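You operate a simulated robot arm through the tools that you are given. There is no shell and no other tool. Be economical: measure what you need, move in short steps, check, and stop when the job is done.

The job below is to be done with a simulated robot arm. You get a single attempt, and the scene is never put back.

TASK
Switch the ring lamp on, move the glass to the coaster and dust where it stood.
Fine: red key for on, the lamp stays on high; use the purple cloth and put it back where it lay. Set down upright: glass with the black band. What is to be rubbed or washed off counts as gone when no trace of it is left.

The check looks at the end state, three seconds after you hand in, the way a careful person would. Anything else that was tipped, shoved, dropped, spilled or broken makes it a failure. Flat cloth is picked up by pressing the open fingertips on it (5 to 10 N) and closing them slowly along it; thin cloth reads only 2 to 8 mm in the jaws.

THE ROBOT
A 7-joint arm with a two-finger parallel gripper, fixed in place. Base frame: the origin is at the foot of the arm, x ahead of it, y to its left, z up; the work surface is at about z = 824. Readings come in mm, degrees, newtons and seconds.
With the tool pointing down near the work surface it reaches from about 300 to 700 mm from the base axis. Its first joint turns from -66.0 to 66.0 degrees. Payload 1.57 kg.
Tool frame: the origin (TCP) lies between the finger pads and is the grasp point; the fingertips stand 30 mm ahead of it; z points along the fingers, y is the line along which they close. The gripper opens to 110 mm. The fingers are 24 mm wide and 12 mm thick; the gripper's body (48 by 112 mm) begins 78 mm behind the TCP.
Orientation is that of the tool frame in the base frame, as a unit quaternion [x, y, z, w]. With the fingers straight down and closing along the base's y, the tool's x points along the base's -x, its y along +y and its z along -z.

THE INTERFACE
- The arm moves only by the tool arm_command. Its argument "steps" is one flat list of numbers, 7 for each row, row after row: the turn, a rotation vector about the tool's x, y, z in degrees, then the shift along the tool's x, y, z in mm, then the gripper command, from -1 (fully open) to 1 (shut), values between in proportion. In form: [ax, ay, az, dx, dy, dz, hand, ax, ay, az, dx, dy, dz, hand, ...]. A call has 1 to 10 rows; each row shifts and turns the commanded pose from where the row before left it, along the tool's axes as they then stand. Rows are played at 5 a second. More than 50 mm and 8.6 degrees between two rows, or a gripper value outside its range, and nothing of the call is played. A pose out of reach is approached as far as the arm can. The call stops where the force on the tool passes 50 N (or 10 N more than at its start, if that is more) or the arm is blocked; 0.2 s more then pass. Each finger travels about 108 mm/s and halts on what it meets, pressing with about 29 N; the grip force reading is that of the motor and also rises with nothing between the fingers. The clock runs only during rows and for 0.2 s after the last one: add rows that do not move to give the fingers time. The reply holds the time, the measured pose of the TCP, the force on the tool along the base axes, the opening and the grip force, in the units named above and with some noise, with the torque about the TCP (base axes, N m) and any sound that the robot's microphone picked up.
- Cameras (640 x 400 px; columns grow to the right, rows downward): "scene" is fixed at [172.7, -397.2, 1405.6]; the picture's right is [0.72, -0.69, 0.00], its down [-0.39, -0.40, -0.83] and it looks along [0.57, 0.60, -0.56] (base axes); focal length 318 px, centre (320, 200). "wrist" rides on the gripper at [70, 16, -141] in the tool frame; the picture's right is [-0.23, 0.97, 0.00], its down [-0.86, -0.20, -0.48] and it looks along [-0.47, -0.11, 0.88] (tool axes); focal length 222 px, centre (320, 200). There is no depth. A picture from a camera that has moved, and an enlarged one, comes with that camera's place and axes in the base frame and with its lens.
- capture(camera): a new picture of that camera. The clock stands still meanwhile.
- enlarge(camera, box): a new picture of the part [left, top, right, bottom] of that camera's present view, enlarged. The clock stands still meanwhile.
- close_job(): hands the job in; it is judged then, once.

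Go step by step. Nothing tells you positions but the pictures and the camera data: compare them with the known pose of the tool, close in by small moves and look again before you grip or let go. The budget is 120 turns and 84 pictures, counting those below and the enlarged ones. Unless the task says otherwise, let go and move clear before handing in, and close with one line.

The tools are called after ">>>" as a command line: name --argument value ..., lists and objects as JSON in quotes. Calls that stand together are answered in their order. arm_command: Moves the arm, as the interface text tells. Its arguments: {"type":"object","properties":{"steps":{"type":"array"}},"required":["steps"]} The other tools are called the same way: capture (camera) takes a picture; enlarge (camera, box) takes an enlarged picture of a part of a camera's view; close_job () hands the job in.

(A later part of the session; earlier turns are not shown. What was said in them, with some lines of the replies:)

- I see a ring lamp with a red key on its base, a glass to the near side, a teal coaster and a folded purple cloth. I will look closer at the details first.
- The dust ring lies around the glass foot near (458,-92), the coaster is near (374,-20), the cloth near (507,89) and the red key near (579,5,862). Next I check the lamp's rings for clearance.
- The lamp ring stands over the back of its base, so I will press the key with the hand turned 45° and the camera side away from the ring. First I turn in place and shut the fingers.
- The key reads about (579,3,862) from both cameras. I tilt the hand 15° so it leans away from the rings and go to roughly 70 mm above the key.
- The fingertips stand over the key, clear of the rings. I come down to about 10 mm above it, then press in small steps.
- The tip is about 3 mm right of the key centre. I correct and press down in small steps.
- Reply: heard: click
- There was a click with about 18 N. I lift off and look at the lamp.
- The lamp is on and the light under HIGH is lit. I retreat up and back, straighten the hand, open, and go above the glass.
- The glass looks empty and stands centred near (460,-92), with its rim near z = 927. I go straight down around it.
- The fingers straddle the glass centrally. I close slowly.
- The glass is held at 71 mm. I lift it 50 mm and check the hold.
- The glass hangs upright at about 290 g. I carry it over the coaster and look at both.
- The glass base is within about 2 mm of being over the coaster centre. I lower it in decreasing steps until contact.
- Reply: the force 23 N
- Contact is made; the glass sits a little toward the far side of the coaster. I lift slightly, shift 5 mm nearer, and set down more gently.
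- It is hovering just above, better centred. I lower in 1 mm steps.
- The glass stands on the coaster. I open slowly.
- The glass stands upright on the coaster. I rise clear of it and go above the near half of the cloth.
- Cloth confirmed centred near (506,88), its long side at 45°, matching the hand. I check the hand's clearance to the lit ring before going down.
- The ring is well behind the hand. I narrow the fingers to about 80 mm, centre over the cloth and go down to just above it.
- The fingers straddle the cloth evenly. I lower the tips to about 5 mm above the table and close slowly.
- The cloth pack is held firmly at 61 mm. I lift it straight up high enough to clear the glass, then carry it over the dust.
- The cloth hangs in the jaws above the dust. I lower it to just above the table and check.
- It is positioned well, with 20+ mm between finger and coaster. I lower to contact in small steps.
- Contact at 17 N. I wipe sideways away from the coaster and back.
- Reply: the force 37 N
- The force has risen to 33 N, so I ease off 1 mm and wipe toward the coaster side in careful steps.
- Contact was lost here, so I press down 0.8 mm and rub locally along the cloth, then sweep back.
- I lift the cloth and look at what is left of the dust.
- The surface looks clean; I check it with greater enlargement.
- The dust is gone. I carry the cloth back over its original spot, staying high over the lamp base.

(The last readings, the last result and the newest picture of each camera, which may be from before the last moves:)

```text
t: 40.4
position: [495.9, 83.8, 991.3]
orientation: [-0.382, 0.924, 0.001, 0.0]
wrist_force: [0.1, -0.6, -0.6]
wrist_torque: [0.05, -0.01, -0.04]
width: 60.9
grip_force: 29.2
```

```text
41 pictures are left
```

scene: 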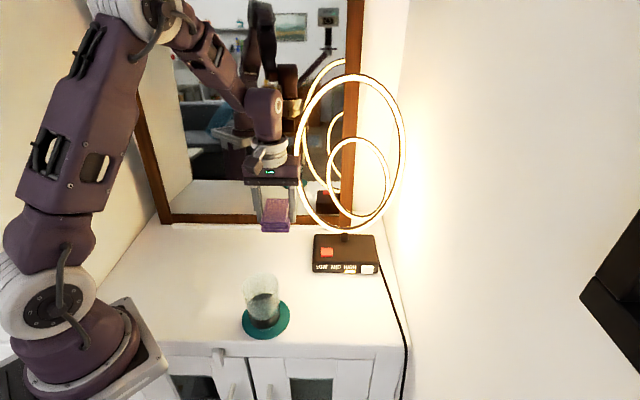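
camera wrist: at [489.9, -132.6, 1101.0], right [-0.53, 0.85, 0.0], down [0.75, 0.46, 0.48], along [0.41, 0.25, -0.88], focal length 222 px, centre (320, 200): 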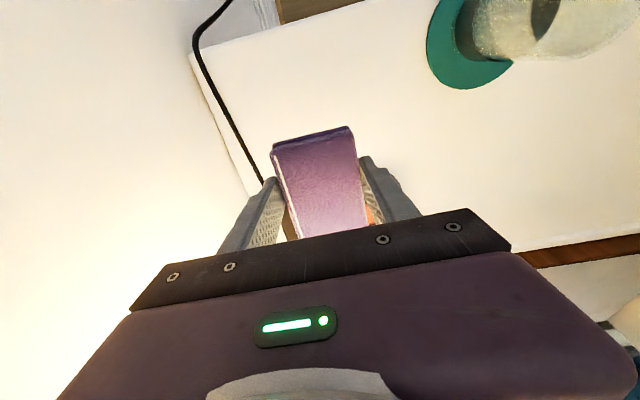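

I correct by a few mm and lower to about 10 mm above the table, then compare with the earlier picture.

>>> arm_command --steps '[0, 0, 0, 1.8, -3.4, 35, 0.2, 0, 0, 0, 0, 0, 35, 0.2, 0, 0, 0, 0, 0, 30, 0.2, 0, 0, 0, 0, 0, 18, 0.2, 0, 0, 0, 0, 0, 0, 0.2, 0, 0, 0, 0, 0, 0, 0.2]'

>>> enlarge --camera "scene" --box '[240, 180, 380, 285]'

```text
t: 41.8
position: [499.5, 81.7, 872.2]
orientation: [-0.382, 0.924, 0.0, 0.0]
wrist_force: [0.2, 0.6, -1.4]
wrist_torque: [-0.01, -0.01, 0.03]
width: 61.0
grip_force: 28.6
```

```text
3.81 times, centred on (310, 232) of scene
camera zoom: at [172.7, -397.2, 1405.6], right [0.72, -0.69, 0.0], down [-0.39, -0.4, -0.83], along [0.57, 0.6, -0.56], focal length 1210 px, centre (358, 76)
```

zoom: 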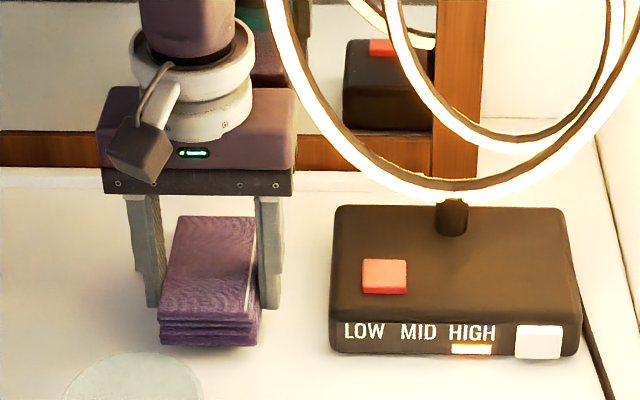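

It lines up with the original place within a couple of mm. I lower to contact.

>>> arm_command --steps '[0, 0, 0, 0, 0, 8, 0.2, 0, 0, 0, 0, 0, 1, 0.2, 0, 0, 0, 0, 0, 0, 0.2]'

```text
t: 42.6
position: [500.1, 80.2, 862.2]
orientation: [-0.383, 0.924, -0.001, 0.0]
wrist_force: [-0.2, -0.2, -0.4]
wrist_torque: [0.01, 0.02, 0.0]
width: 61.1
grip_force: 29.6
```

>>> arm_command --steps '[0, 0, 0, 0, 0, 1, 0.2, 0, 0, 0, 0, 0, 0, 0.2]'

>>> enlarge --camera "scene" --box '[240, 180, 380, 285]'

```text
t: 43.2
position: [498.4, 80.2, 862.4]
orientation: [-0.382, 0.924, 0.001, 0.0]
wrist_force: [-1.5, -0.3, -0.4]
wrist_torque: [-0.02, 0.01, 0.01]
width: 60.9
grip_force: 28.9
```

```text
3.81 times, centred on (310, 232) of scene
camera zoom: at [172.7, -397.2, 1405.6], right [0.72, -0.69, 0.0], down [-0.39, -0.4, -0.83], along [0.57, 0.6, -0.56], focal length 1210 px, centre (358, 76)
```

zoom: 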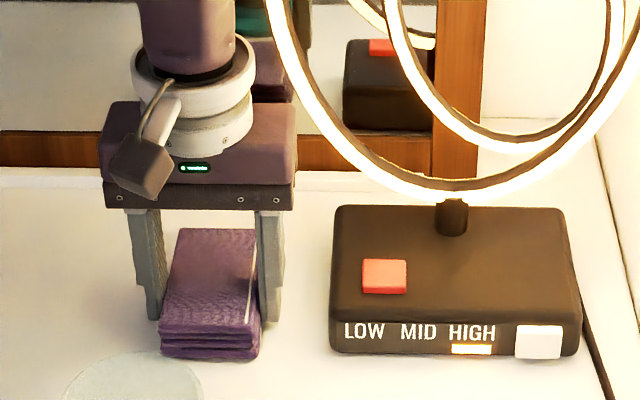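

It hovers about 1 mm above the table; I lower slightly more and then open slowly to just clear it.

>>> arm_command --steps '[0, 0, 0, 1, 0, 1.2, 0.2, 0, 0, 0, 0, 0, 0, 0.2, 0, 0, 0, 0, 0, 0, -0.1, 0, 0, 0, 0, 0, 0, -0.2, 0, 0, 0, 0, 0, 0, -0.3, 0, 0, 0, 0, 0, 0, -0.42, 0, 0, 0, 0, 0, 0, -0.42]'

>>> enlarge --camera "scene" --box '[240, 180, 380, 285]'

```text
t: 44.8
position: [495.4, 79.7, 861.4]
orientation: [-0.383, 0.924, 0.0, 0.0]
wrist_force: [0.2, -0.1, -0.2]
wrist_torque: [0.02, 0.01, -0.02]
width: 78.2
grip_force: 0.0
```

```text
3.81 times, centred on (310, 232) of scene
camera zoom: at [172.7, -397.2, 1405.6], right [0.72, -0.69, 0.0], down [-0.39, -0.4, -0.83], along [0.57, 0.6, -0.56], focal length 1210 px, centre (358, 76)
```

zoom: 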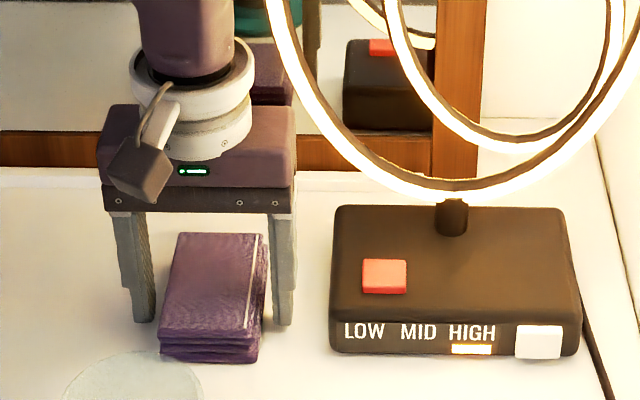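

The cloth lies exactly where it was. I rise straight up and back off toward the start.

>>> arm_command --steps '[0, 0, 0, 0, 0, -20, -0.42, 0, 0, 0, 0, 0, -40, -0.42, 0, 0, 0, 0, 0, -45, -0.42, 0, 0, 0, 0, 0, -45, -0.42, 0, 0, 0, 20, 10, -40, -0.42, 0, 0, 0, 30, 20, -20, -0.42, 0, 0, 0, 0, 0, 0, -0.42]'

>>> capture --camera "scene"

>>> enlarge --camera "scene" --box '[220, 225, 400, 345]'

>>> capture --camera "wrist"

```text
t: 46.4
position: [437.8, 65.8, 1070.5]
orientation: [-0.383, 0.924, 0.0, 0.0]
wrist_force: [0.0, 0.4, 0.1]
wrist_torque: [0.0, 0.01, -0.01]
width: 77.8
grip_force: 0.1
```

```text
37 pictures are left
```

scene: 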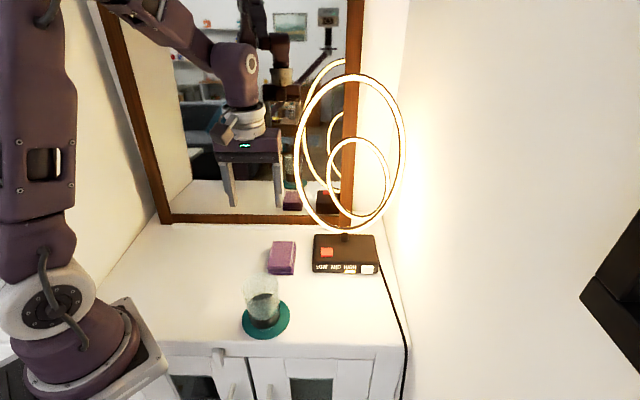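

```text
3.33 times, centred on (310, 285) of scene
camera zoom: at [172.7, -397.2, 1405.6], right [0.72, -0.69, 0.0], down [-0.39, -0.4, -0.83], along [0.57, 0.6, -0.56], focal length 1059 px, centre (353, -83)
```

zoom: 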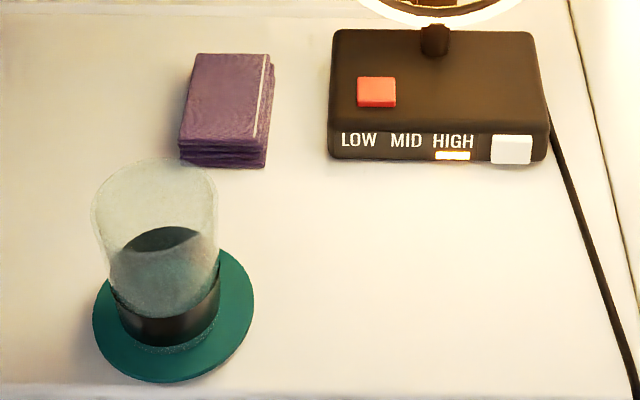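

```text
35 pictures are left
camera wrist: at [377.2, 27.0, 1212.0], right [-0.53, 0.85, 0.0], down [0.75, 0.46, 0.48], along [0.41, 0.25, -0.88], focal length 222 px, centre (320, 200)
```

wrist: 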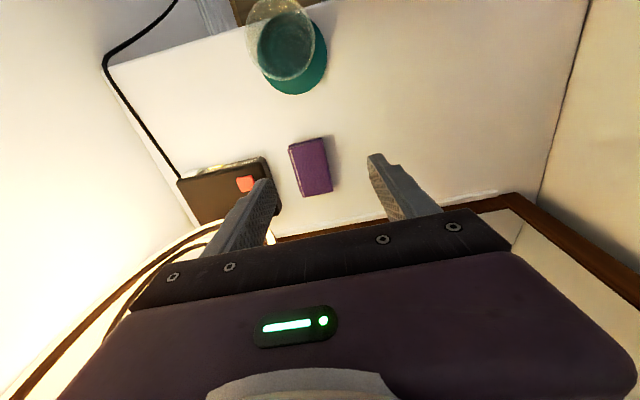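

The lamp is lit on HIGH, the glass stands upright on the coaster, the dust is gone and the cloth is back in its place. The arm is clear, so I hand in.

>>> close_job

```text
The job is handed in.
```

The ring lamp is on at HIGH, the black-banded glass stands upright on the coaster, no dust shows where it stood, and the purple cloth is back where it lay.
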